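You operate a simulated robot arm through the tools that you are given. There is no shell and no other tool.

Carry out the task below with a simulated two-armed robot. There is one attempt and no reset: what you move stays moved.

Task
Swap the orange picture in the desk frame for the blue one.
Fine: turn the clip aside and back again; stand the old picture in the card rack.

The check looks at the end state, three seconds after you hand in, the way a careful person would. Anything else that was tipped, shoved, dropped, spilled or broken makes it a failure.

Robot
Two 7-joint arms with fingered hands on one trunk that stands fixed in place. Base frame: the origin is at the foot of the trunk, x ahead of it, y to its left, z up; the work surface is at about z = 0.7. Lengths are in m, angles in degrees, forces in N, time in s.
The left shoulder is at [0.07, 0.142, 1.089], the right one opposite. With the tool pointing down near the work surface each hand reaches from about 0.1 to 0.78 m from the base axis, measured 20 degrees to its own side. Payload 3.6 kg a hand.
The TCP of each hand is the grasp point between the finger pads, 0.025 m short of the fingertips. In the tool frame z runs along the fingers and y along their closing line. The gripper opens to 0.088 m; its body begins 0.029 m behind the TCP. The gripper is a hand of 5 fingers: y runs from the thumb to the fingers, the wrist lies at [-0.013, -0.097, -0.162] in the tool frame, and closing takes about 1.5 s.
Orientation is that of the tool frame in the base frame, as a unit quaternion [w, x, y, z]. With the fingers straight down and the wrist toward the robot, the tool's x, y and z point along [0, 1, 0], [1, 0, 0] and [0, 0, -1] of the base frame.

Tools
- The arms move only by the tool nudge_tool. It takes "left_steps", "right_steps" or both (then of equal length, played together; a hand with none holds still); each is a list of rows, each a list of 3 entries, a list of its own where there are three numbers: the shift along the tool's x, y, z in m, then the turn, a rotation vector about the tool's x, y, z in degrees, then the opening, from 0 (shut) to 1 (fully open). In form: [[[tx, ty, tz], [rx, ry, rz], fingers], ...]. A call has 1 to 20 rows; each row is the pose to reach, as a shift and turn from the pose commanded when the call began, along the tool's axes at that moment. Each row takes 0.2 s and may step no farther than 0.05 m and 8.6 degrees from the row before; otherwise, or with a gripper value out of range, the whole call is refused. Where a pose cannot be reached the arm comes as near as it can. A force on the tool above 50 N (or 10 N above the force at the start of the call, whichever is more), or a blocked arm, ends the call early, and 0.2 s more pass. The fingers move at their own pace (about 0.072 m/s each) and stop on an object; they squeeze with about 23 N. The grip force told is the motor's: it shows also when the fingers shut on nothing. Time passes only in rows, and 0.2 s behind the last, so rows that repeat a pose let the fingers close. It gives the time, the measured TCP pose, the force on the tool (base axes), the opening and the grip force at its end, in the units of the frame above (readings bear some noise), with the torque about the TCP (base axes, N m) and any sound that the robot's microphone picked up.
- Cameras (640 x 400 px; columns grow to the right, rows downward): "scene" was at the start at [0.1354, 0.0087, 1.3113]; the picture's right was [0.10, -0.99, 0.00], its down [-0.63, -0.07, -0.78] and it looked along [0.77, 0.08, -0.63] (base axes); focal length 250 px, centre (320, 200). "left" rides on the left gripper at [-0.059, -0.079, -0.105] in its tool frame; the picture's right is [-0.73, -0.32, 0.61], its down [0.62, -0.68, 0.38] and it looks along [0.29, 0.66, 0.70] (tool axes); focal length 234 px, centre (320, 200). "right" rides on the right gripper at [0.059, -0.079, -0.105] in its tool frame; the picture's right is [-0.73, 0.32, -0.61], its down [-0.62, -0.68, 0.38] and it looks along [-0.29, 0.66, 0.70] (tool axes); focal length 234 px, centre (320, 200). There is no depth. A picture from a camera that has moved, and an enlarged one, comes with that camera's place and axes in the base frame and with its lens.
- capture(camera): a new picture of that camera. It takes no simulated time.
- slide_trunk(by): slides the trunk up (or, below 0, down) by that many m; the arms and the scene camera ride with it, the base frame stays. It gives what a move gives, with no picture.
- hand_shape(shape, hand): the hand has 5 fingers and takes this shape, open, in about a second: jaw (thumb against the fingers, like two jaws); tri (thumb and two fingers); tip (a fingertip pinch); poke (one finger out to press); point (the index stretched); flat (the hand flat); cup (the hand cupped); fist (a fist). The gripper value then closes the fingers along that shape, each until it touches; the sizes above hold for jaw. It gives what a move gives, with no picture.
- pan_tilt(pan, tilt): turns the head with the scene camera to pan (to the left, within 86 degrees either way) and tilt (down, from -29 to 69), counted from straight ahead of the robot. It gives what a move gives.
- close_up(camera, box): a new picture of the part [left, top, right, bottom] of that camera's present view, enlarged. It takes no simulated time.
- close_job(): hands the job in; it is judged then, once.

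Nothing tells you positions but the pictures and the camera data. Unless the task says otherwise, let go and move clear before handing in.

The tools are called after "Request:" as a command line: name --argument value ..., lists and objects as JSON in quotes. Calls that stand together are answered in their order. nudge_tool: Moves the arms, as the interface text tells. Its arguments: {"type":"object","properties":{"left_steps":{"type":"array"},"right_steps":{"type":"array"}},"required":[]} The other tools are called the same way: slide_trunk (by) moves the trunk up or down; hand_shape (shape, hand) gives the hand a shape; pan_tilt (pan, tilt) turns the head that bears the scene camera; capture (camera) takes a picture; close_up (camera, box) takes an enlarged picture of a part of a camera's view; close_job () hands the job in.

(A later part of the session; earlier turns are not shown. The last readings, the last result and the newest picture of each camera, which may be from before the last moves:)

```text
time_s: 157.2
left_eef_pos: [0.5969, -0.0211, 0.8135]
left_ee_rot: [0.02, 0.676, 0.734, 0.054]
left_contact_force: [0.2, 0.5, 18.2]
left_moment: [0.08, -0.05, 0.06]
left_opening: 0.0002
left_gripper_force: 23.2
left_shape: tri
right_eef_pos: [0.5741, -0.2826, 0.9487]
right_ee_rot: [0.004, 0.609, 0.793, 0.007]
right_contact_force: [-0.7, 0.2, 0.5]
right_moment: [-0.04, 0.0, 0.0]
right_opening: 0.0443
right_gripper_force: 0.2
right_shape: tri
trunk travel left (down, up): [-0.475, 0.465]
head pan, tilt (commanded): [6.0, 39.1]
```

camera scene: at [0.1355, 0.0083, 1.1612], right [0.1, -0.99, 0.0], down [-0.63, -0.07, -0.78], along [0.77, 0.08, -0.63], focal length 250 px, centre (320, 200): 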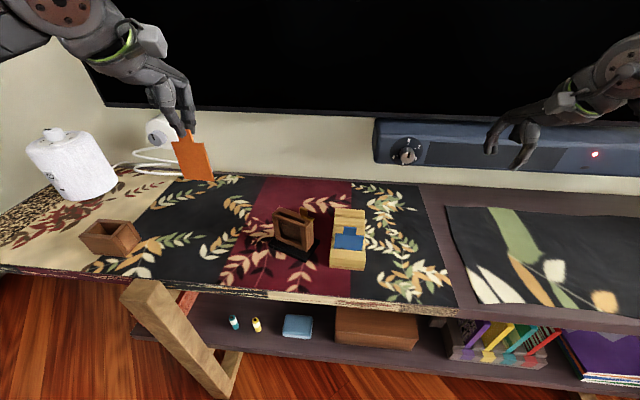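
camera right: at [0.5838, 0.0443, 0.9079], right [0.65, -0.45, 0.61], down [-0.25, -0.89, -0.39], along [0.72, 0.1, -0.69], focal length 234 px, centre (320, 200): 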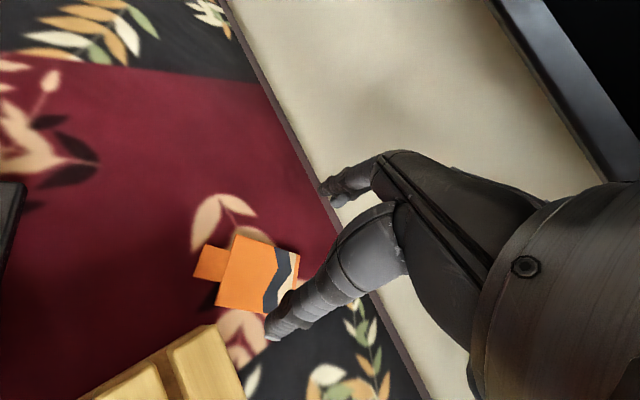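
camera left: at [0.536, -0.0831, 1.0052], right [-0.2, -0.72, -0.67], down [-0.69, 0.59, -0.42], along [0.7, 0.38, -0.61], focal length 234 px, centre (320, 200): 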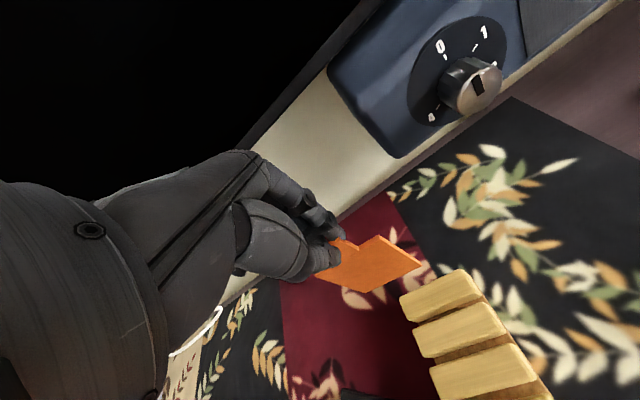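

The card is seated on the slot floor. I'll relieve the pressure, then open and rise away carefully.

Request:
nudge_tool --left_steps '[[[0, 0.0003, -0.002], [0, 0, 0], 0.0], [[0, 0.0004, -0.0038], [0, 0, 0], 0.0], [[0, 0.0004, -0.0038], [0, 0, 0], 0.08], [[0, 0.0004, -0.0038], [0, 0, 0], 0.16], [[0, 0.0004, -0.0038], [0, 0, 0], 0.25], [[0, 0.0004, -0.0038], [0, 0, 0], 0.35], [[0, 0.0004, -0.0038], [0, 0, 0], 0.35]]'

Request:
close_up --camera "left" --box '[270, 160, 470, 320]'

Request:
close_up --camera "scene" --box '[320, 165, 380, 240]'

```text
time_s: 158.8
left_eef_pos: [0.5983, -0.0198, 0.8149]
left_ee_rot: [0.018, 0.675, 0.735, 0.054]
left_contact_force: [-0.6, 0.1, 0.1]
left_moment: [0.0, 0.01, 0.02]
left_opening: 0.0303
left_gripper_force: 0.1
left_shape: tri
right_eef_pos: [0.5754, -0.2831, 0.9463]
right_ee_rot: [0.003, 0.609, 0.793, 0.006]
right_contact_force: [-0.4, 0.2, -0.4]
right_moment: [-0.02, 0.01, 0.02]
right_opening: 0.0441
right_gripper_force: 0.0
right_shape: tri
trunk travel left (down, up): [-0.475, 0.465]
head pan, tilt (commanded): [6.0, 39.1]
```

```text
2.50 times, centred on (370, 240) of left
camera zoom: at [0.5132, -0.0904, 0.9084], right [-0.2, -0.72, -0.67], down [-0.69, 0.59, -0.42], along [0.7, 0.38, -0.61], focal length 585 px, centre (195, 100)
```

zoom: 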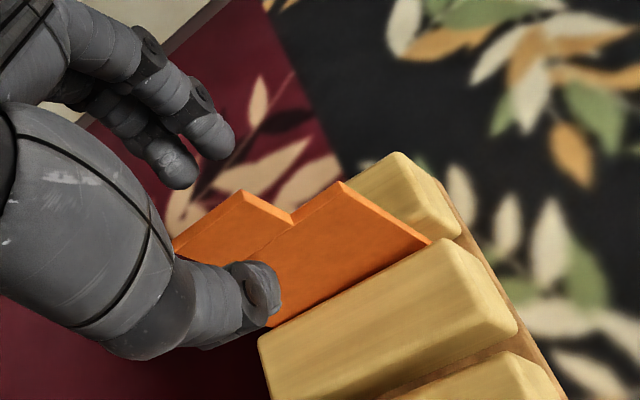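

```text
5.33 times, centred on (350, 202) of scene
camera zoom: at [0.1355, 0.0086, 1.1613], right [0.1, -0.99, 0.0], down [-0.63, -0.07, -0.78], along [0.77, 0.08, -0.63], focal length 1336 px, centre (160, 187)
```

zoom: 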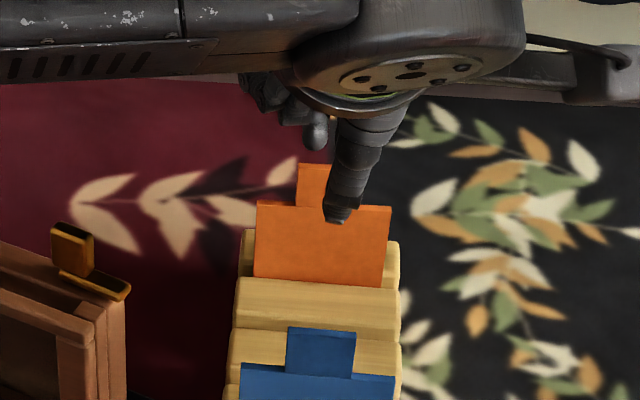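

The orange card stands in slot 1 on its own. Rising straight up and levelling the hand.

Request:
nudge_tool --left_steps '[[[0.0009, 0.002, -0.02], [0, 0, 0], 0.35], [[0.0018, 0.0041, -0.04], [0, 0, 0], 0.35], [[0.0027, 0.0061, -0.06], [0, 0, 0], 0.35], [[0.0036, 0.0082, -0.08], [0, 0, 0], 0.35], [[0.0045, 0.0102, -0.1], [2, -1, 1.6], 0.35], [[0.0045, 0.0102, -0.11], [4, -1.9, 3.2], 0.35], [[0.0045, 0.0102, -0.11], [5.9, -2.8, 4.9], 0.35], [[0.0045, 0.0102, -0.11], [5.9, -2.8, 4.9], 0.35]]'

Request:
capture --camera "left"

Request:
close_up --camera "scene" --box '[270, 165, 380, 285]'

```text
time_s: 160.6
left_eef_pos: [0.5986, -0.021, 0.9258]
left_ee_rot: [0.0, 0.708, 0.706, -0.001]
left_contact_force: [0.8, 0.2, -0.1]
left_moment: [-0.03, 0.0, 0.01]
left_opening: 0.0306
left_gripper_force: 0.2
left_shape: tri
right_eef_pos: [0.5756, -0.2817, 0.9479]
right_ee_rot: [0.003, 0.608, 0.794, 0.007]
right_contact_force: [-0.1, -0.6, -0.7]
right_moment: [0.03, 0.03, -0.02]
right_opening: 0.0443
right_gripper_force: 0.0
right_shape: tri
trunk travel left (down, up): [-0.475, 0.465]
head pan, tilt (commanded): [6.0, 39.1]
```

```text
taken
camera left: at [0.5171, -0.0792, 1.0302], right [-0.33, -0.72, -0.61], down [-0.68, 0.63, -0.38], along [0.66, 0.29, -0.7], focal length 234 px, centre (320, 200)
```

left: 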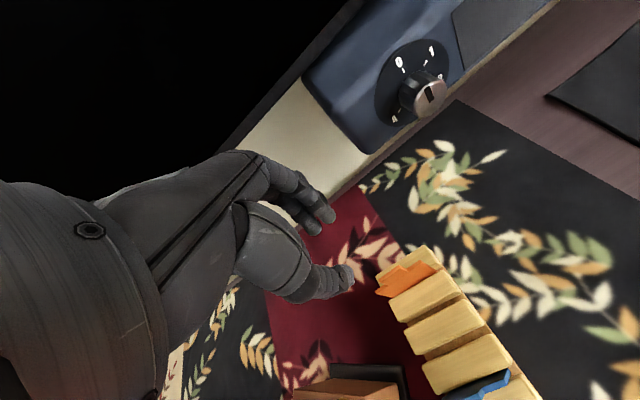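

```text
3.33 times, centred on (325, 225) of scene
camera zoom: at [0.1353, 0.0085, 1.1613], right [0.1, -0.99, 0.0], down [-0.63, -0.07, -0.78], along [0.77, 0.08, -0.63], focal length 835 px, centre (303, 117)
```

zoom: 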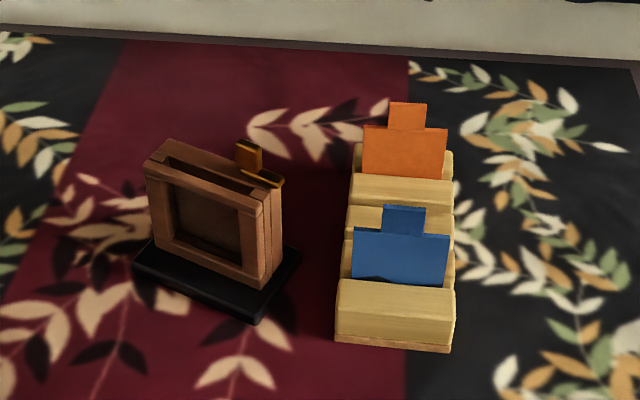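

Orange is in place. Next is the blue card in the front slot: its tab spans y≈−0.027 to −0.002, z≈0.775 to 0.797. Moving the left hand above it.

Request:
nudge_tool --left_steps '[[[0.001, -0.015, 0], [0, 0, 0], 0.4], [[0.003, -0.04, 0], [0, 0, 0], 0.4], [[0.005, -0.065, 0], [0, 0, 0], 0.4], [[0.0063, -0.0946, 0.0], [0, 0, 0], 0.4], [[0.0063, -0.0946, 0.03], [0, 0, 0], 0.4], [[0.0063, -0.0946, 0.055], [0, 0, 0], 0.4], [[0.0063, -0.0946, 0.055], [0, 0, 0], 0.4]]'

Request:
close_up --camera "left" --box '[270, 160, 450, 330]'

Request:
close_up --camera "scene" --box '[315, 170, 385, 270]'

```text
time_s: 162.2
left_eef_pos: [0.5043, -0.0137, 0.8698]
left_ee_rot: [-0.001, 0.708, 0.706, -0.001]
left_contact_force: [-0.3, 0.5, -0.2]
left_moment: [0.0, -0.06, 0.0]
left_opening: 0.0351
left_gripper_force: 0.0
left_shape: tri
right_eef_pos: [0.5744, -0.2818, 0.9469]
right_ee_rot: [0.003, 0.609, 0.793, 0.007]
right_contact_force: [0.2, -0.4, -0.1]
right_moment: [0.0, -0.01, 0.01]
right_opening: 0.0439
right_gripper_force: 0.1
right_shape: tri
trunk travel left (down, up): [-0.475, 0.465]
head pan, tilt (commanded): [6.0, 39.1]
```

```text
2.35 times, centred on (360, 245) of left
camera zoom: at [0.4233, -0.0724, 0.9754], right [-0.33, -0.72, -0.61], down [-0.68, 0.63, -0.38], along [0.66, 0.29, -0.7], focal length 551 px, centre (226, 94)
```

zoom: 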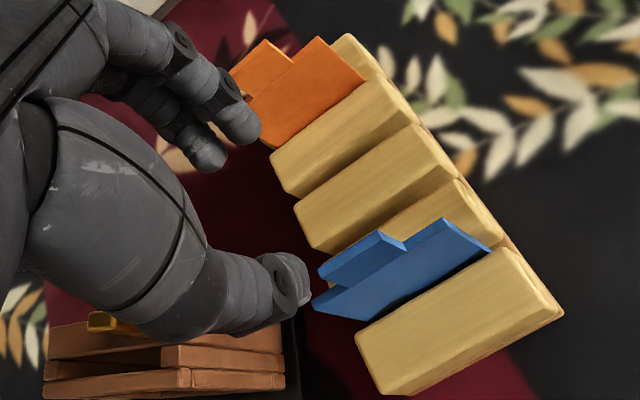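

```text
4.00 times, centred on (350, 220) of scene
camera zoom: at [0.1355, 0.0085, 1.1613], right [0.1, -0.99, 0.0], down [-0.63, -0.07, -0.78], along [0.77, 0.08, -0.63], focal length 1002 px, centre (200, 120)
```

zoom: 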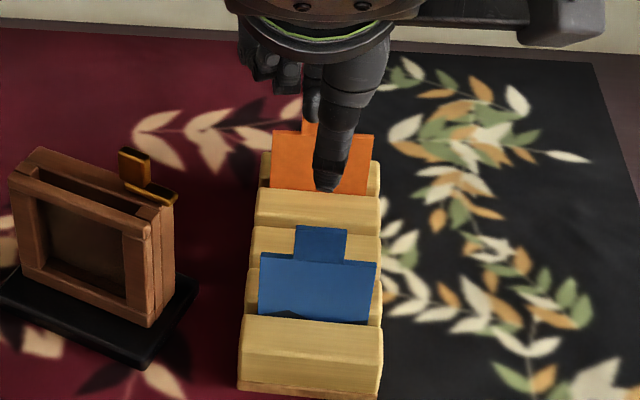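

Blue tab centre is confirmed near (0.4995, −0.0155). Descending to straddle it.

Request:
nudge_tool --left_steps '[[[-0.001, 0.0005, 0.018], [0, 0, 0], 0.4], [[-0.002, 0.0005, 0.036], [0, 0, 0], 0.4], [[-0.002, 0.0005, 0.05], [0, 0, 0], 0.4], [[-0.002, 0.0005, 0.062], [0, 0, 0], 0.4], [[-0.002, 0.0005, 0.062], [0, 0, 0], 0.4]]'

Request:
close_up --camera "left" --box '[270, 160, 450, 330]'

Request:
close_up --camera "scene" --box '[315, 190, 385, 270]'

```text
time_s: 163.3
left_eef_pos: [0.5032, -0.0164, 0.8081]
left_ee_rot: [-0.001, 0.708, 0.706, -0.001]
left_contact_force: [-0.2, -0.1, 0.1]
left_moment: [0.01, -0.03, -0.03]
left_opening: 0.0349
left_gripper_force: 0.1
left_shape: tri
right_eef_pos: [0.5745, -0.2819, 0.9478]
right_ee_rot: [0.003, 0.608, 0.794, 0.007]
right_contact_force: [0.5, 0.5, -0.1]
right_moment: [0.0, 0.0, 0.02]
right_opening: 0.0445
right_gripper_force: 0.1
right_shape: tri
trunk travel left (down, up): [-0.475, 0.465]
head pan, tilt (commanded): [6.0, 39.1]
```

```text
2.35 times, centred on (360, 245) of left
camera zoom: at [0.4229, -0.074, 0.9136], right [-0.33, -0.72, -0.61], down [-0.68, 0.63, -0.38], along [0.66, 0.29, -0.7], focal length 551 px, centre (226, 94)
```

zoom: 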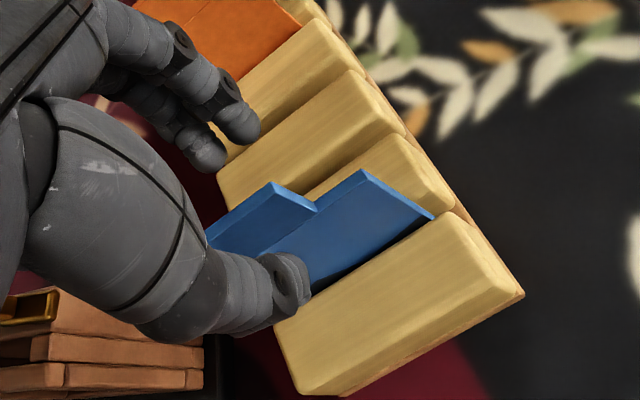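

```text
5.00 times, centred on (350, 230) of scene
camera zoom: at [0.1354, 0.0086, 1.1613], right [0.1, -0.99, 0.0], down [-0.63, -0.07, -0.78], along [0.77, 0.08, -0.63], focal length 1252 px, centre (170, 50)
```

zoom: 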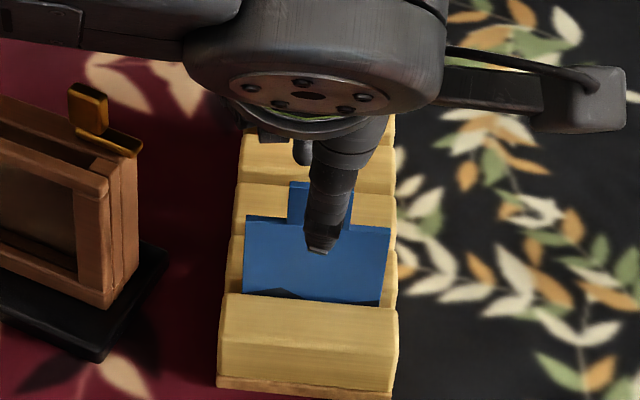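

Request:
nudge_tool --left_steps '[[[0, 0, 0], [0, 0, 0], 0.3], [[0, 0, 0], [0, 0, 0], 0.2], [[0, 0, 0], [0, 0, 0], 0.1], [[0, 0, 0], [0, 0, 0], 0.0], [[0, 0, 0], [0, 0, 0], 0.0], [[0, 0, 0], [0, 0, 0], 0.0]]'

Request:
close_up --camera "left" --box '[270, 160, 450, 330]'

Request:
close_up --camera "scene" --box '[315, 190, 385, 270]'

```text
time_s: 164.8
left_eef_pos: [0.504, -0.0152, 0.8086]
left_ee_rot: [0.0, 0.708, 0.706, 0.0]
left_contact_force: [-0.7, 0.1, -0.3]
left_moment: [-0.03, 0.02, 0.0]
left_opening: 0.0001
left_gripper_force: 23.6
left_shape: tri
right_eef_pos: [0.5744, -0.2834, 0.9477]
right_ee_rot: [0.003, 0.609, 0.793, 0.007]
right_contact_force: [0.7, 0.7, -0.4]
right_moment: [0.0, 0.0, 0.03]
right_opening: 0.0444
right_gripper_force: 0.1
right_shape: tri
trunk travel left (down, up): [-0.475, 0.465]
head pan, tilt (commanded): [6.0, 39.1]
```

```text
2.35 times, centred on (360, 245) of left
camera zoom: at [0.423, -0.074, 0.9137], right [-0.33, -0.72, -0.61], down [-0.68, 0.63, -0.38], along [0.66, 0.29, -0.7], focal length 551 px, centre (226, 94)
```

zoom: 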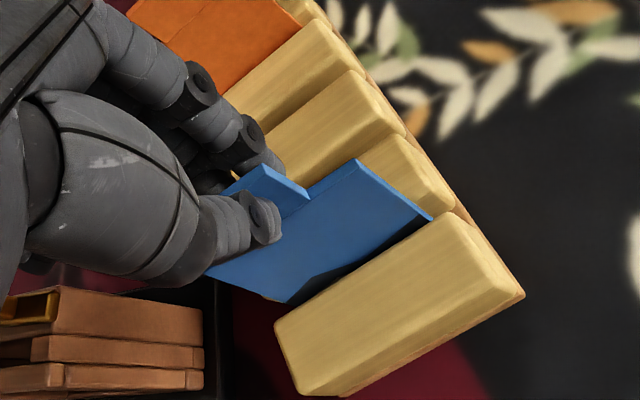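

```text
5.00 times, centred on (350, 230) of scene
camera zoom: at [0.1355, 0.0086, 1.1613], right [0.1, -0.99, 0.0], down [-0.63, -0.07, -0.78], along [0.77, 0.08, -0.63], focal length 1252 px, centre (170, 50)
```

zoom: 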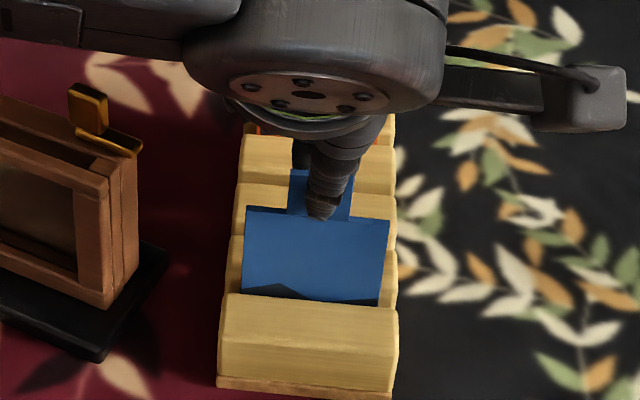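

The blue tab is gripped. Lifting slowly straight up and checking partway.

Request:
nudge_tool --left_steps '[[[0, 0, -0.004], [0, 0, 0], 0.0], [[0, 0, -0.01], [0, 0, 0], 0.0], [[0, 0, -0.016], [0, 0, 0], 0.0], [[0, 0, -0.022], [0, 0, 0], 0.0], [[0, 0, -0.022], [0, 0, 0], 0.0]]'

Request:
close_up --camera "scene" --box '[315, 190, 385, 270]'

Request:
close_up --camera "left" --box '[270, 160, 450, 330]'

```text
time_s: 165.9
left_eef_pos: [0.5027, -0.0152, 0.8318]
left_ee_rot: [-0.001, 0.708, 0.706, 0.0]
left_contact_force: [-0.6, 0.2, 0.6]
left_moment: [0.0, -0.03, 0.0]
left_opening: 0.0001
left_gripper_force: 23.0
left_shape: tri
right_eef_pos: [0.5747, -0.2835, 0.9463]
right_ee_rot: [0.003, 0.609, 0.793, 0.007]
right_contact_force: [0.4, 0.6, -0.1]
right_moment: [0.0, -0.02, 0.0]
right_opening: 0.0444
right_gripper_force: 0.0
right_shape: tri
trunk travel left (down, up): [-0.475, 0.465]
head pan, tilt (commanded): [6.0, 39.1]
```

```text
5.00 times, centred on (350, 230) of scene
camera zoom: at [0.1356, 0.0086, 1.1612], right [0.1, -0.99, 0.0], down [-0.63, -0.07, -0.78], along [0.77, 0.08, -0.63], focal length 1252 px, centre (170, 50)
```

zoom: 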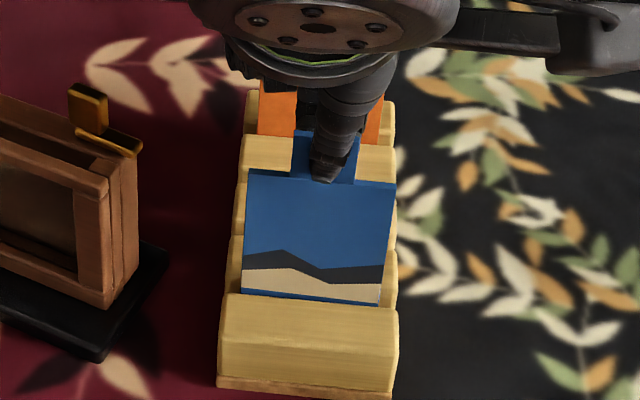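

```text
2.35 times, centred on (360, 245) of left
camera zoom: at [0.4221, -0.0742, 0.9362], right [-0.33, -0.72, -0.61], down [-0.68, 0.63, -0.38], along [0.66, 0.29, -0.7], focal length 551 px, centre (226, 94)
```

zoom: 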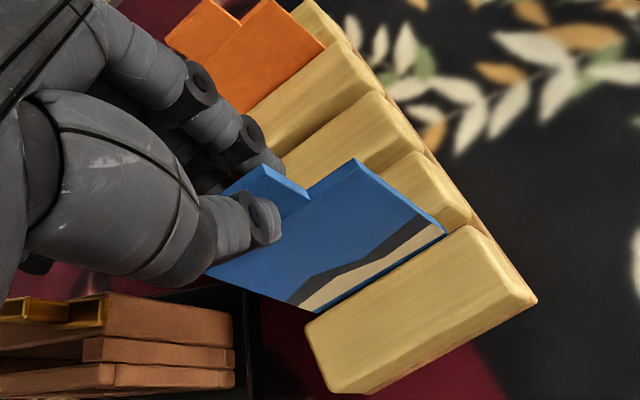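

The blue picture comes up smoothly, face toward me, and the rack stays still. Continuing up to carry height.

Request:
nudge_tool --left_steps '[[[0, 0, -0.006], [0, 0, 0], 0.0], [[0, 0, -0.014], [0, 0, 0], 0.0], [[0, 0, -0.022], [0, 0, 0], 0.0], [[0, 0, -0.03], [0, 0, 0], 0.0], [[0, 0, -0.038], [0, 0, 0], 0.0], [[0, 0, -0.047], [0, 0, 0], 0.0], [[0, 0, -0.056], [0, 0, 0], 0.0], [[0, 0, -0.066], [0, 0, 0], 0.0], [[0, 0, -0.076], [0, 0, 0], 0.0], [[0, 0, -0.086], [0, 0, 0], 0.0], [[0, 0, -0.096], [0, 0, 0], 0.0], [[0, 0, -0.106], [0, 0, 0], 0.0], [[0, 0, -0.116], [0, 0, 0], 0.0], [[0, 0, -0.126], [0, 0, 0], 0.0], [[0, 0, -0.126], [0, 0, 0], 0.0]]'

Request:
capture --camera "scene"

Request:
close_up --camera "left" --box '[270, 190, 430, 300]'

Request:
close_up --camera "scene" --box '[315, 90, 385, 180]'

```text
time_s: 169.2
left_eef_pos: [0.5036, -0.0158, 0.9562]
left_ee_rot: [0.0, 0.708, 0.706, -0.001]
left_contact_force: [-0.2, -0.4, 0.6]
left_moment: [0.01, -0.01, -0.01]
left_opening: 0.0
left_gripper_force: 23.1
left_shape: tri
right_eef_pos: [0.5759, -0.2818, 0.9466]
right_ee_rot: [0.002, 0.608, 0.794, 0.006]
right_contact_force: [-0.3, 1.1, 0.3]
right_moment: [-0.01, -0.02, 0.05]
right_opening: 0.0441
right_gripper_force: 0.0
right_shape: tri
trunk travel left (down, up): [-0.475, 0.465]
head pan, tilt (commanded): [6.0, 39.1]
```

```text
taken
camera scene: at [0.1356, 0.0086, 1.1612], right [0.1, -0.99, 0.0], down [-0.63, -0.07, -0.78], along [0.77, 0.08, -0.63], focal length 250 px, centre (320, 200)
```

scene: 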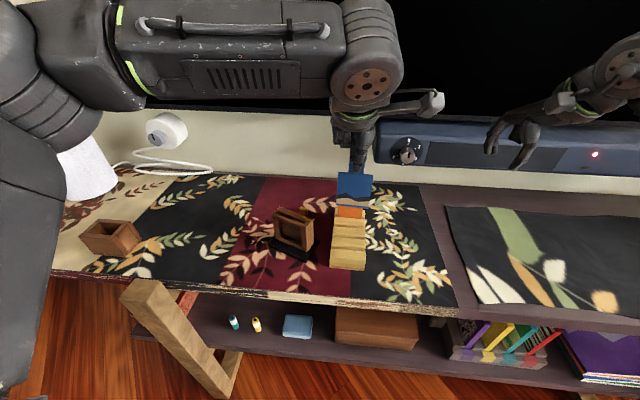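

```text
3.64 times, centred on (350, 245) of left
camera zoom: at [0.4229, -0.0739, 1.0612], right [-0.33, -0.72, -0.61], down [-0.68, 0.63, -0.38], along [0.66, 0.29, -0.7], focal length 852 px, centre (211, 36)
```

zoom: 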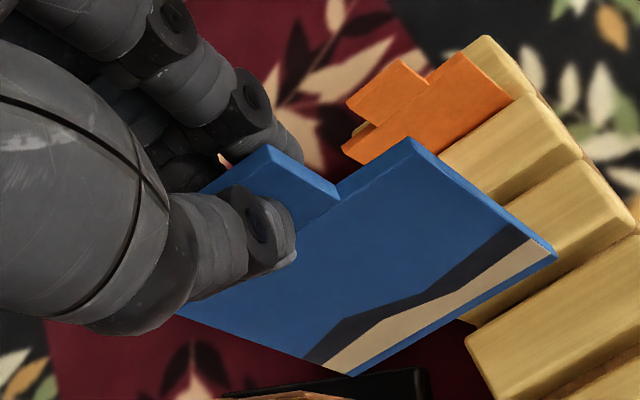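

```text
4.44 times, centred on (350, 135) of scene
camera zoom: at [0.1356, 0.0086, 1.1612], right [0.1, -0.99, 0.0], down [-0.63, -0.07, -0.78], along [0.77, 0.08, -0.63], focal length 1113 px, centre (187, 489)
```

zoom: 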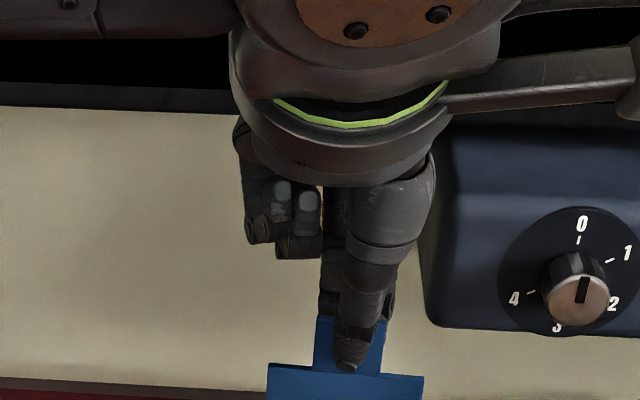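

Request:
close_up --camera "scene" --box '[330, 155, 380, 215]'

```text
6.67 times, centred on (355, 185) of scene
camera zoom: at [0.1356, 0.0086, 1.1612], right [0.1, -0.99, 0.0], down [-0.63, -0.07, -0.78], along [0.77, 0.08, -0.63], focal length 1669 px, centre (87, 300)
```

zoom: 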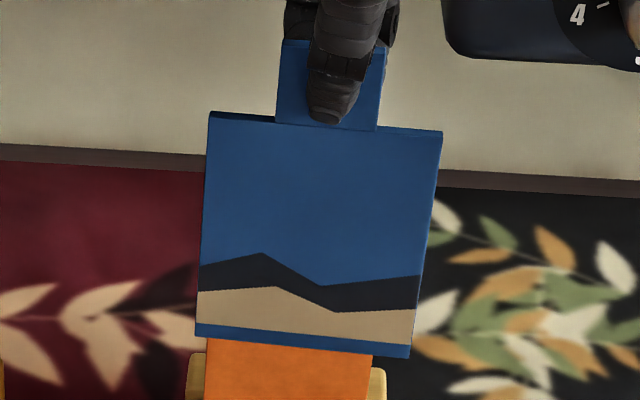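

The blue card is held securely with about 5° pitch and 3° yaw offset. Next I need the frame slot's exact pose.

Request:
close_up --camera "scene" --box '[265, 195, 320, 235]'

Request:
close_up --camera "scene" --box '[258, 195, 328, 270]'

```text
10.00 times, centred on (292, 215) of scene
camera zoom: at [0.1356, 0.0086, 1.1612], right [0.1, -0.99, 0.0], down [-0.63, -0.07, -0.78], along [0.77, 0.08, -0.63], focal length 2504 px, centre (595, 50)
```

zoom: 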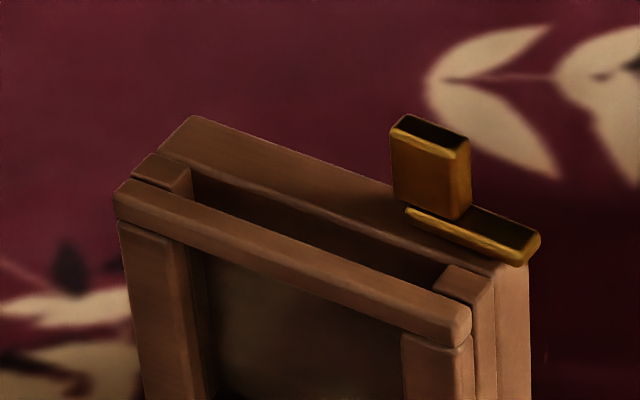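

```text
5.33 times, centred on (293, 232) of scene
camera zoom: at [0.1356, 0.0086, 1.1612], right [0.1, -0.99, 0.0], down [-0.63, -0.07, -0.78], along [0.77, 0.08, -0.63], focal length 1336 px, centre (464, 27)
```

zoom: 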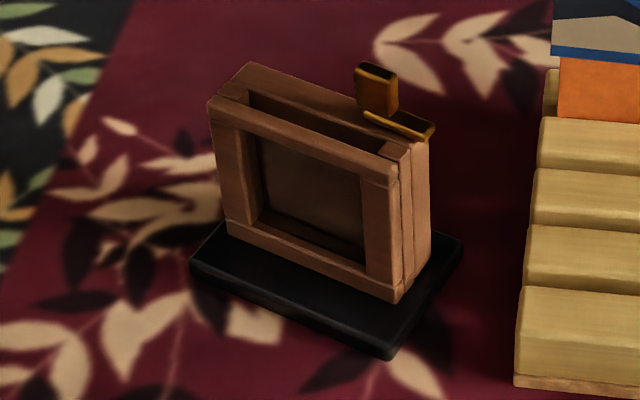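

The slot centre comes out at (0.5255, 0.1112) with yaw about −20.5°, and the clip is aside. I'll carry the blue card above it, turning and levelling it on the way.

Request:
nudge_tool --left_steps '[[[0.006, 0.001, 0], [-0.4, -0.05, 1.2], 0.0], [[0.016, 0.003, 0], [-0.8, -0.1, 2.5], 0.0], [[0.027, 0.005, 0], [-1.2, -0.2, 4], 0.0], [[0.039, 0.007, 0], [-1.6, -0.25, 5.5], 0.0], [[0.051, 0.009, 0], [-2.1, -0.3, 7], 0.0], [[0.063, 0.011, 0], [-2.6, -0.4, 8.5], 0.0], [[0.075, 0.012, 0], [-3.1, -0.5, 10], 0.0], [[0.087, 0.014, 0], [-3.6, -0.55, 11.5], 0.0], [[0.099, 0.015, 0], [-4.1, -0.6, 13], 0.0], [[0.11, 0.017, 0], [-4.6, -0.7, 14.5], 0.0], [[0.12, 0.018, 0], [-5, -0.75, 16], 0.0], [[0.1271, 0.0187, 0], [-5.3, -0.79, 17], 0.0], [[0.1271, 0.0187, 0], [-5.3, -0.79, 17], 0.0]]'

Request:
close_up --camera "left" --box '[270, 180, 490, 340]'

Request:
close_up --camera "scene" --box '[260, 150, 330, 240]'

```text
time_s: 171.9
left_eef_pos: [0.5226, 0.1119, 0.9567]
left_ee_rot: [0.037, 0.804, 0.593, 0.027]
left_contact_force: [-1.2, 0.4, -0.1]
left_moment: [0.03, 0.01, 0.01]
left_opening: 0.0
left_gripper_force: 22.9
left_shape: tri
right_eef_pos: [0.5732, -0.2822, 0.9466]
right_ee_rot: [0.002, 0.609, 0.793, 0.007]
right_contact_force: [0.8, -1.2, 0.4]
right_moment: [-0.02, 0.0, -0.04]
right_opening: 0.0443
right_gripper_force: 0.1
right_shape: tri
trunk travel left (down, up): [-0.475, 0.465]
head pan, tilt (commanded): [6.0, 39.1]
```

```text
2.50 times, centred on (380, 260) of left
camera zoom: at [0.4189, 0.0817, 1.0537], right [-0.47, -0.61, -0.63], down [-0.43, 0.79, -0.44], along [0.77, 0.06, -0.63], focal length 585 px, centre (170, 50)
```

zoom: 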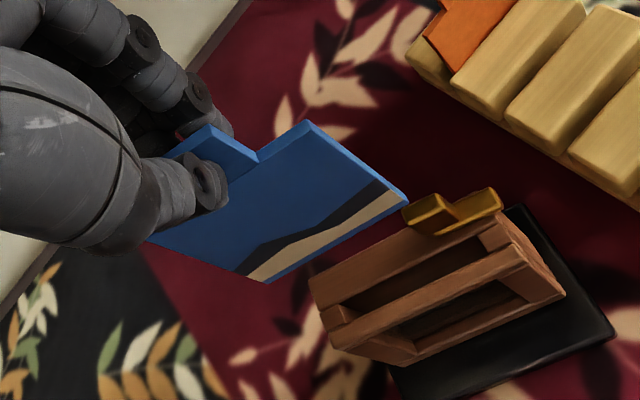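

```text
4.44 times, centred on (295, 195) of scene
camera zoom: at [0.1355, 0.0085, 1.1613], right [0.1, -0.99, 0.0], down [-0.63, -0.07, -0.78], along [0.77, 0.08, -0.63], focal length 1113 px, centre (431, 222)
```

zoom: 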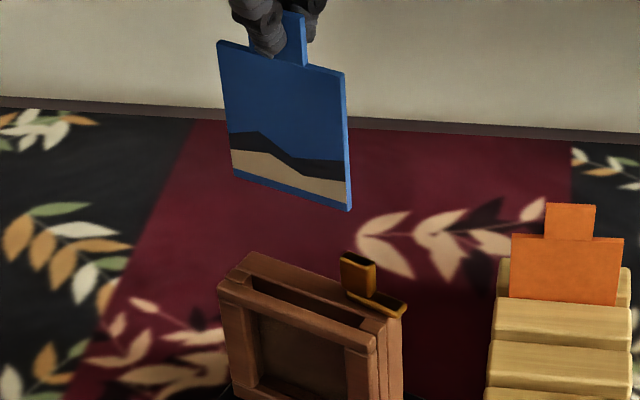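

The card has rolled about 4° in the grip (left side lower). I'll correct that and re-measure with higher zoom before lowering.

Request:
nudge_tool --left_steps '[[[0, 0, 0], [0.5, 1.4, 0], 0.0], [[0, 0, 0], [1, 2.8, 0], 0.0], [[0, 0, 0], [1.5, 4.2, 0], 0.0], [[0, 0, 0], [1.5, 4.2, 0], 0.0]]'

Request:
close_up --camera "left" --box '[310, 210, 450, 320]'

Request:
close_up --camera "scene" --box '[268, 155, 318, 205]'

Request:
close_up --camera "left" --box '[430, 240, 560, 340]'

```text
time_s: 172.9
left_eef_pos: [0.5224, 0.1119, 0.9567]
left_ee_rot: [0.004, 0.803, 0.594, 0.049]
left_contact_force: [0.4, 0.7, 0.2]
left_moment: [-0.01, 0.01, 0.01]
left_opening: 0.0002
left_gripper_force: 23.5
left_shape: tri
right_eef_pos: [0.5762, -0.2813, 0.9467]
right_ee_rot: [0.004, 0.609, 0.793, 0.007]
right_contact_force: [0.2, 0.3, -0.4]
right_moment: [-0.04, 0.01, -0.03]
right_opening: 0.044
right_gripper_force: 0.1
right_shape: tri
trunk travel left (down, up): [-0.475, 0.465]
head pan, tilt (commanded): [6.0, 39.1]
```

```text
3.64 times, centred on (380, 265) of left
camera zoom: at [0.4196, 0.0737, 1.0516], right [-0.47, -0.57, -0.68], down [-0.44, 0.81, -0.38], along [0.77, 0.12, -0.63], focal length 852 px, centre (102, -36)
```

zoom: 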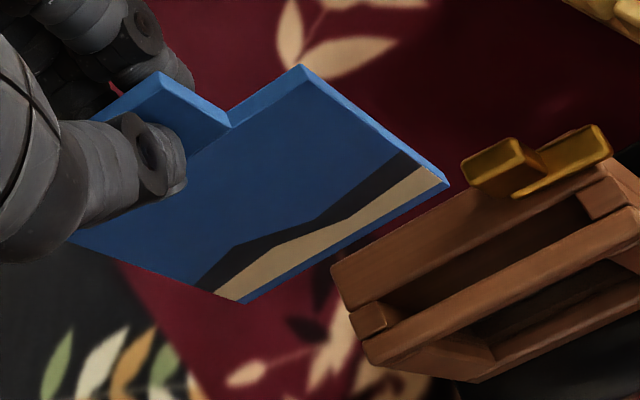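

```text
8.00 times, centred on (293, 180) of scene
camera zoom: at [0.1355, 0.0088, 1.1612], right [0.1, -0.99, 0.0], down [-0.63, -0.07, -0.78], along [0.77, 0.08, -0.63], focal length 2003 px, centre (536, 360)
```

zoom: 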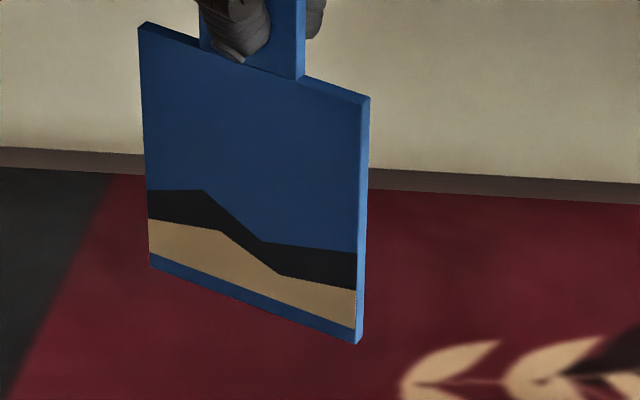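

```text
4.00 times, centred on (495, 290) of left
camera zoom: at [0.4196, 0.0737, 1.0516], right [-0.47, -0.57, -0.68], down [-0.44, 0.81, -0.38], along [0.77, 0.12, -0.63], focal length 937 px, centre (-380, -160)
```

zoom: 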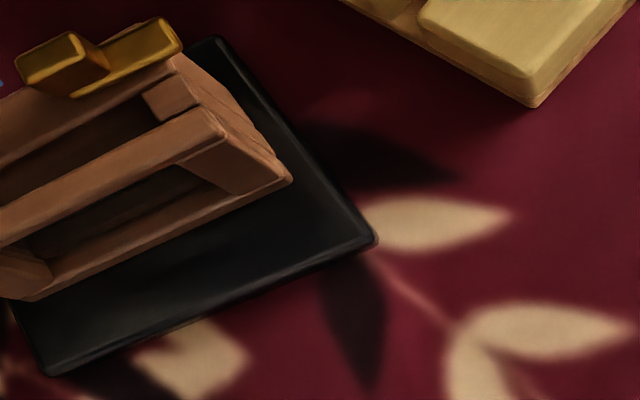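

Vertical-edge checks show the previous roll estimate was really a yaw artefact, so my correction over-rolled it. Undoing that and re-measuring against the frame's own rails.

Request:
nudge_tool --left_steps '[[[0, 0, 0], [0.3, -1.3, 0], 0.0], [[0, 0, 0], [0.5, -2.6, 0], 0.0], [[0, 0, 0], [0.7, -3.8, 0], 0.0], [[0, 0, 0], [0.7, -3.8, 0], 0.0]]'

Request:
close_up --camera "left" --box '[300, 200, 460, 320]'

Request:
close_up --camera "scene" --box '[268, 155, 318, 205]'

Request:
close_up --camera "left" --box '[380, 240, 500, 320]'

```text
time_s: 173.9
left_eef_pos: [0.522, 0.1106, 0.9569]
left_ee_rot: [0.019, 0.804, 0.594, 0.018]
left_contact_force: [-0.8, -0.4, 0.4]
left_moment: [-0.01, -0.02, 0.01]
left_opening: 0.0
left_gripper_force: 22.9
left_shape: tri
right_eef_pos: [0.5753, -0.2825, 0.9467]
right_ee_rot: [0.003, 0.608, 0.794, 0.006]
right_contact_force: [-0.3, -0.6, -0.3]
right_moment: [0.0, 0.01, -0.02]
right_opening: 0.0441
right_gripper_force: 0.0
right_shape: tri
trunk travel left (down, up): [-0.475, 0.465]
head pan, tilt (commanded): [6.0, 39.1]
```

```text
3.33 times, centred on (380, 260) of left
camera zoom: at [0.4226, 0.0793, 1.057], right [-0.49, -0.6, -0.63], down [-0.45, 0.79, -0.41], along [0.75, 0.08, -0.66], focal length 781 px, centre (120, 0)
```

zoom: 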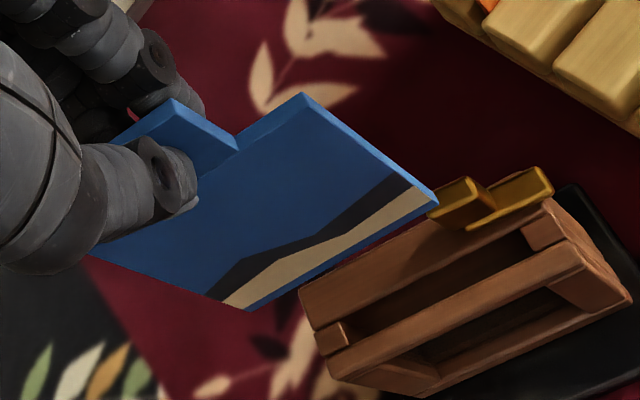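

```text
8.00 times, centred on (293, 180) of scene
camera zoom: at [0.1354, 0.0086, 1.1613], right [0.1, -0.99, 0.0], down [-0.63, -0.07, -0.78], along [0.77, 0.08, -0.63], focal length 2003 px, centre (536, 360)
```

zoom: 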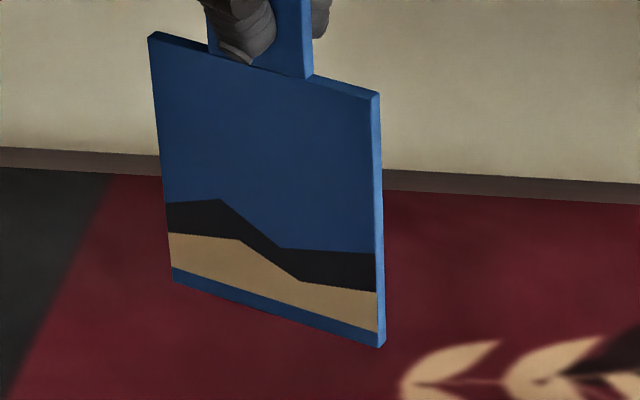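

```text
5.00 times, centred on (440, 280) of left
camera zoom: at [0.4226, 0.0793, 1.057], right [-0.49, -0.6, -0.63], down [-0.45, 0.79, -0.41], along [0.75, 0.08, -0.66], focal length 1171 px, centre (-280, -200)
```

zoom: 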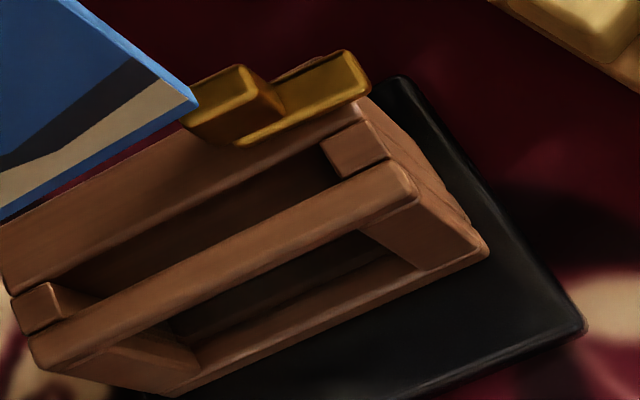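

Relative alignment is best judged close up. I'll apply small roll and yaw trims and lower the card to about 15 mm above the slot.

Request:
nudge_tool --left_steps '[[[0, -0.0004, 0.008], [0, -0.6, 0.8], 0.0], [[-0.0001, -0.0008, 0.016], [0, -1.2, 1.6], 0.0], [[-0.0002, -0.0013, 0.025], [0, -1.6, 2.5], 0.0], [[-0.0002, -0.0018, 0.034], [0, -1.6, 2.5], 0.0], [[-0.0003, -0.0022, 0.043], [0, -1.6, 2.5], 0.0], [[-0.0004, -0.0027, 0.052], [0, -1.6, 2.5], 0.0], [[-0.0004, -0.0027, 0.052], [0, -1.6, 2.5], 0.0]]'

Request:
close_up --camera "left" --box '[320, 200, 460, 310]'

Request:
close_up --camera "scene" --box '[265, 175, 320, 235]'

```text
time_s: 175.6
left_eef_pos: [0.5226, 0.1121, 0.9052]
left_ee_rot: [0.028, 0.817, 0.576, 0.008]
left_contact_force: [0.2, 0.0, -0.3]
left_moment: [0.0, 0.01, 0.01]
left_opening: 0.0002
left_gripper_force: 23.0
left_shape: tri
right_eef_pos: [0.5755, -0.2831, 0.9468]
right_ee_rot: [0.003, 0.609, 0.793, 0.007]
right_contact_force: [0.2, 0.0, -0.2]
right_moment: [0.01, -0.03, 0.0]
right_opening: 0.0443
right_gripper_force: 0.1
right_shape: tri
trunk travel left (down, up): [-0.475, 0.465]
head pan, tilt (commanded): [6.0, 39.1]
```

```text
3.64 times, centred on (390, 255) of left
camera zoom: at [0.4222, 0.0864, 1.0068], right [-0.52, -0.6, -0.61], down [-0.41, 0.8, -0.43], along [0.75, 0.03, -0.67], focal length 852 px, centre (66, 0)
```

zoom: 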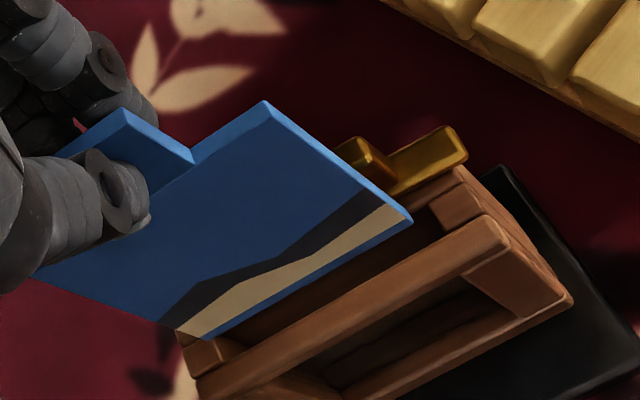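

```text
6.67 times, centred on (292, 205) of scene
camera zoom: at [0.1354, 0.0086, 1.1613], right [0.1, -0.99, 0.0], down [-0.63, -0.07, -0.78], along [0.77, 0.08, -0.63], focal length 1669 px, centre (503, 167)
```

zoom: 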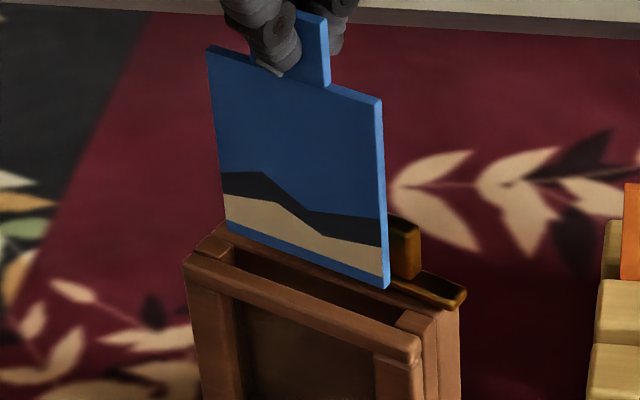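

Both views say the card should turn about 1.5° and are close in position. I'll trim the yaw, lower a further 9 mm, and compare again with less parallax.

Request:
nudge_tool --left_steps '[[[0, -0.0001, 0.003], [0, 0, -0.8], 0.0], [[0, -0.0003, 0.006], [0, 0, -1.5], 0.0], [[0, -0.0004, 0.009], [0, 0, -1.5], 0.0], [[0, -0.0004, 0.009], [0, 0, -1.5], 0.0]]'

Request:
close_up --camera "left" --box '[340, 210, 450, 300]'

Request:
close_up --camera "scene" --box '[268, 195, 318, 235]'

```text
time_s: 176.6
left_eef_pos: [0.5224, 0.1111, 0.8966]
left_ee_rot: [0.027, 0.81, 0.586, 0.007]
left_contact_force: [-0.1, -0.3, -0.2]
left_moment: [-0.01, 0.01, -0.01]
left_opening: 0.0
left_gripper_force: 23.6
left_shape: tri
right_eef_pos: [0.5761, -0.2828, 0.9463]
right_ee_rot: [0.003, 0.609, 0.793, 0.008]
right_contact_force: [0.3, -0.2, -0.7]
right_moment: [0.0, -0.03, 0.0]
right_opening: 0.0442
right_gripper_force: 0.0
right_shape: tri
trunk travel left (down, up): [-0.475, 0.465]
head pan, tilt (commanded): [6.0, 39.1]
```

```text
4.44 times, centred on (395, 255) of left
camera zoom: at [0.4231, 0.0837, 0.9972], right [-0.51, -0.61, -0.61], down [-0.44, 0.79, -0.43], along [0.74, 0.05, -0.67], focal length 1041 px, centre (-13, -44)
```

zoom: 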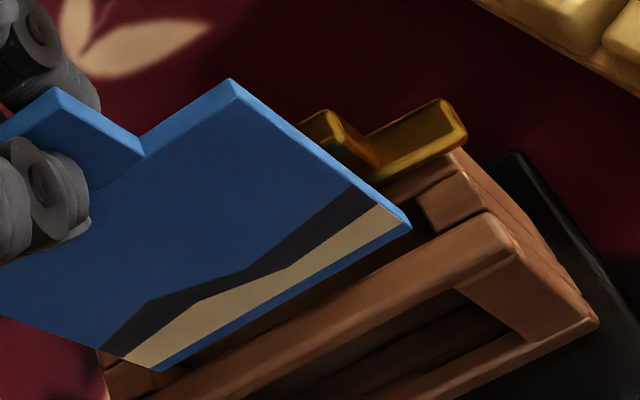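

```text
10.00 times, centred on (293, 215) of scene
camera zoom: at [0.1354, 0.0086, 1.1613], right [0.1, -0.99, 0.0], down [-0.63, -0.07, -0.78], along [0.77, 0.08, -0.63], focal length 2504 px, centre (590, 50)
```

zoom: 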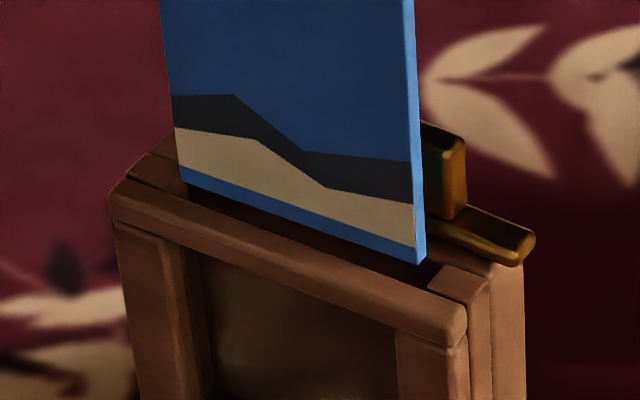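

In both views the card's bottom edge now lies over the slot opening. I'll creep down in small steps while watching the force.

Request:
nudge_tool --left_steps '[[[0, -0.0001, 0.0015], [0, 0, 0], 0.0], [[0, -0.0001, 0.003], [0, 0, 0], 0.0], [[0, -0.0001, 0.003], [0, 0, 0], 0.0]]'

Request:
close_up --camera "left" --box '[340, 210, 450, 300]'

Request:
close_up --camera "scene" --box '[268, 195, 318, 235]'

```text
time_s: 177.3
left_eef_pos: [0.5223, 0.1114, 0.8923]
left_ee_rot: [0.027, 0.809, 0.587, 0.007]
left_contact_force: [0.3, 0.0, 0.0]
left_moment: [0.02, 0.01, 0.0]
left_opening: 0.0
left_gripper_force: 23.1
left_shape: tri
right_eef_pos: [0.5759, -0.2819, 0.9472]
right_ee_rot: [0.002, 0.609, 0.793, 0.007]
right_contact_force: [-1.1, 0.8, 0.5]
right_moment: [-0.01, -0.02, -0.01]
right_opening: 0.0442
right_gripper_force: 0.1
right_shape: tri
trunk travel left (down, up): [-0.475, 0.465]
head pan, tilt (commanded): [6.0, 39.1]
```

```text
4.44 times, centred on (395, 255) of left
camera zoom: at [0.4231, 0.0834, 0.9939], right [-0.51, -0.61, -0.61], down [-0.44, 0.79, -0.43], along [0.74, 0.05, -0.67], focal length 1041 px, centre (-13, -44)
```

zoom: 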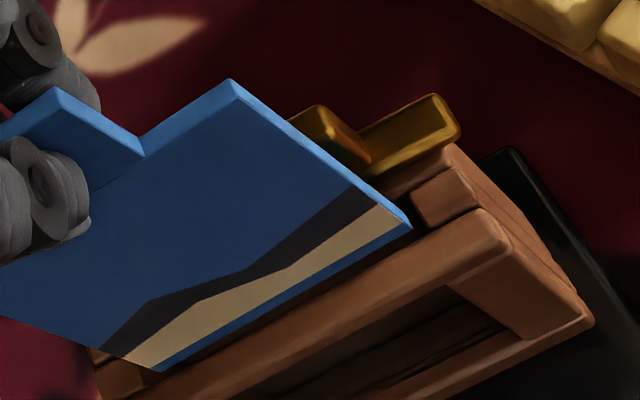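

```text
10.00 times, centred on (293, 215) of scene
camera zoom: at [0.1355, 0.0086, 1.1613], right [0.1, -0.99, 0.0], down [-0.63, -0.07, -0.78], along [0.77, 0.08, -0.63], focal length 2504 px, centre (590, 50)
```

zoom: 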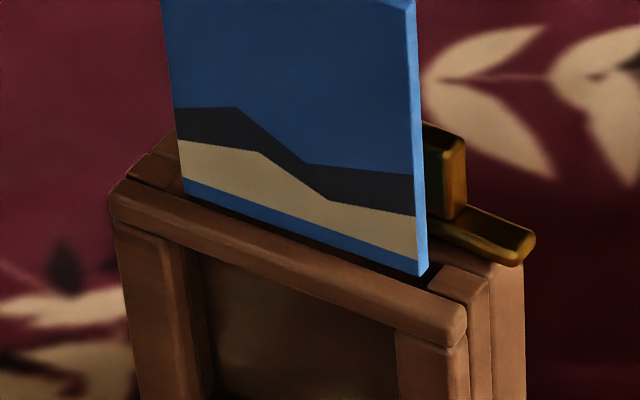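

Very close. The card needs about 1.3 mm to the right and just under 1 mm back. Applying that with another 3 mm down.

Request:
nudge_tool --left_steps '[[[-0.0013, 0.0007, 0], [0, 0, 0], 0.0], [[-0.0013, 0.0007, 0.0015], [0, 0, 0], 0.0], [[-0.0013, 0.0006, 0.003], [0, 0, 0], 0.0], [[-0.0013, 0.0006, 0.003], [0, 0, 0], 0.0]]'

Request:
close_up --camera "left" --box '[340, 210, 450, 300]'

Request:
close_up --camera "scene" --box '[268, 195, 318, 235]'

```text
time_s: 178.3
left_eef_pos: [0.5228, 0.109, 0.8898]
left_ee_rot: [0.028, 0.809, 0.587, 0.007]
left_contact_force: [-0.3, 0.6, 0.2]
left_moment: [-0.01, 0.01, 0.02]
left_opening: 0.0
left_gripper_force: 23.3
left_shape: tri
right_eef_pos: [0.5748, -0.2827, 0.9484]
right_ee_rot: [0.003, 0.608, 0.794, 0.006]
right_contact_force: [-0.2, 0.2, 0.0]
right_moment: [-0.01, -0.01, 0.01]
right_opening: 0.0442
right_gripper_force: 0.0
right_shape: tri
trunk travel left (down, up): [-0.475, 0.465]
head pan, tilt (commanded): [6.0, 39.1]
```

```text
4.44 times, centred on (395, 255) of left
camera zoom: at [0.4235, 0.082, 0.9914], right [-0.51, -0.61, -0.61], down [-0.44, 0.79, -0.43], along [0.74, 0.05, -0.67], focal length 1041 px, centre (-13, -44)
```

zoom: 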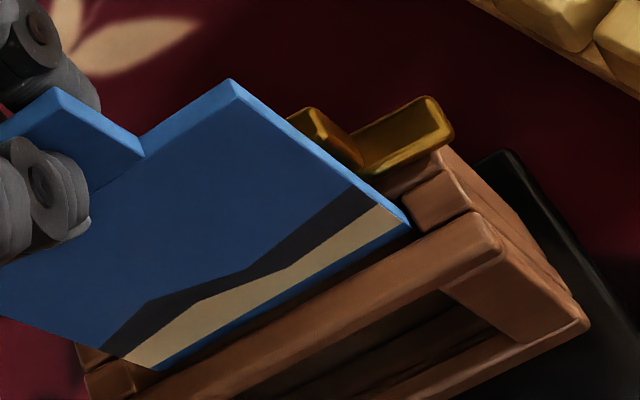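

```text
10.00 times, centred on (293, 215) of scene
camera zoom: at [0.1355, 0.0086, 1.1613], right [0.1, -0.99, 0.0], down [-0.63, -0.07, -0.78], along [0.77, 0.08, -0.63], focal length 2504 px, centre (590, 50)
```

zoom: 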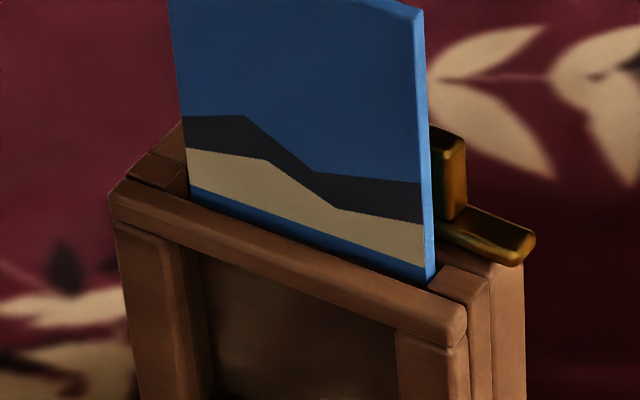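

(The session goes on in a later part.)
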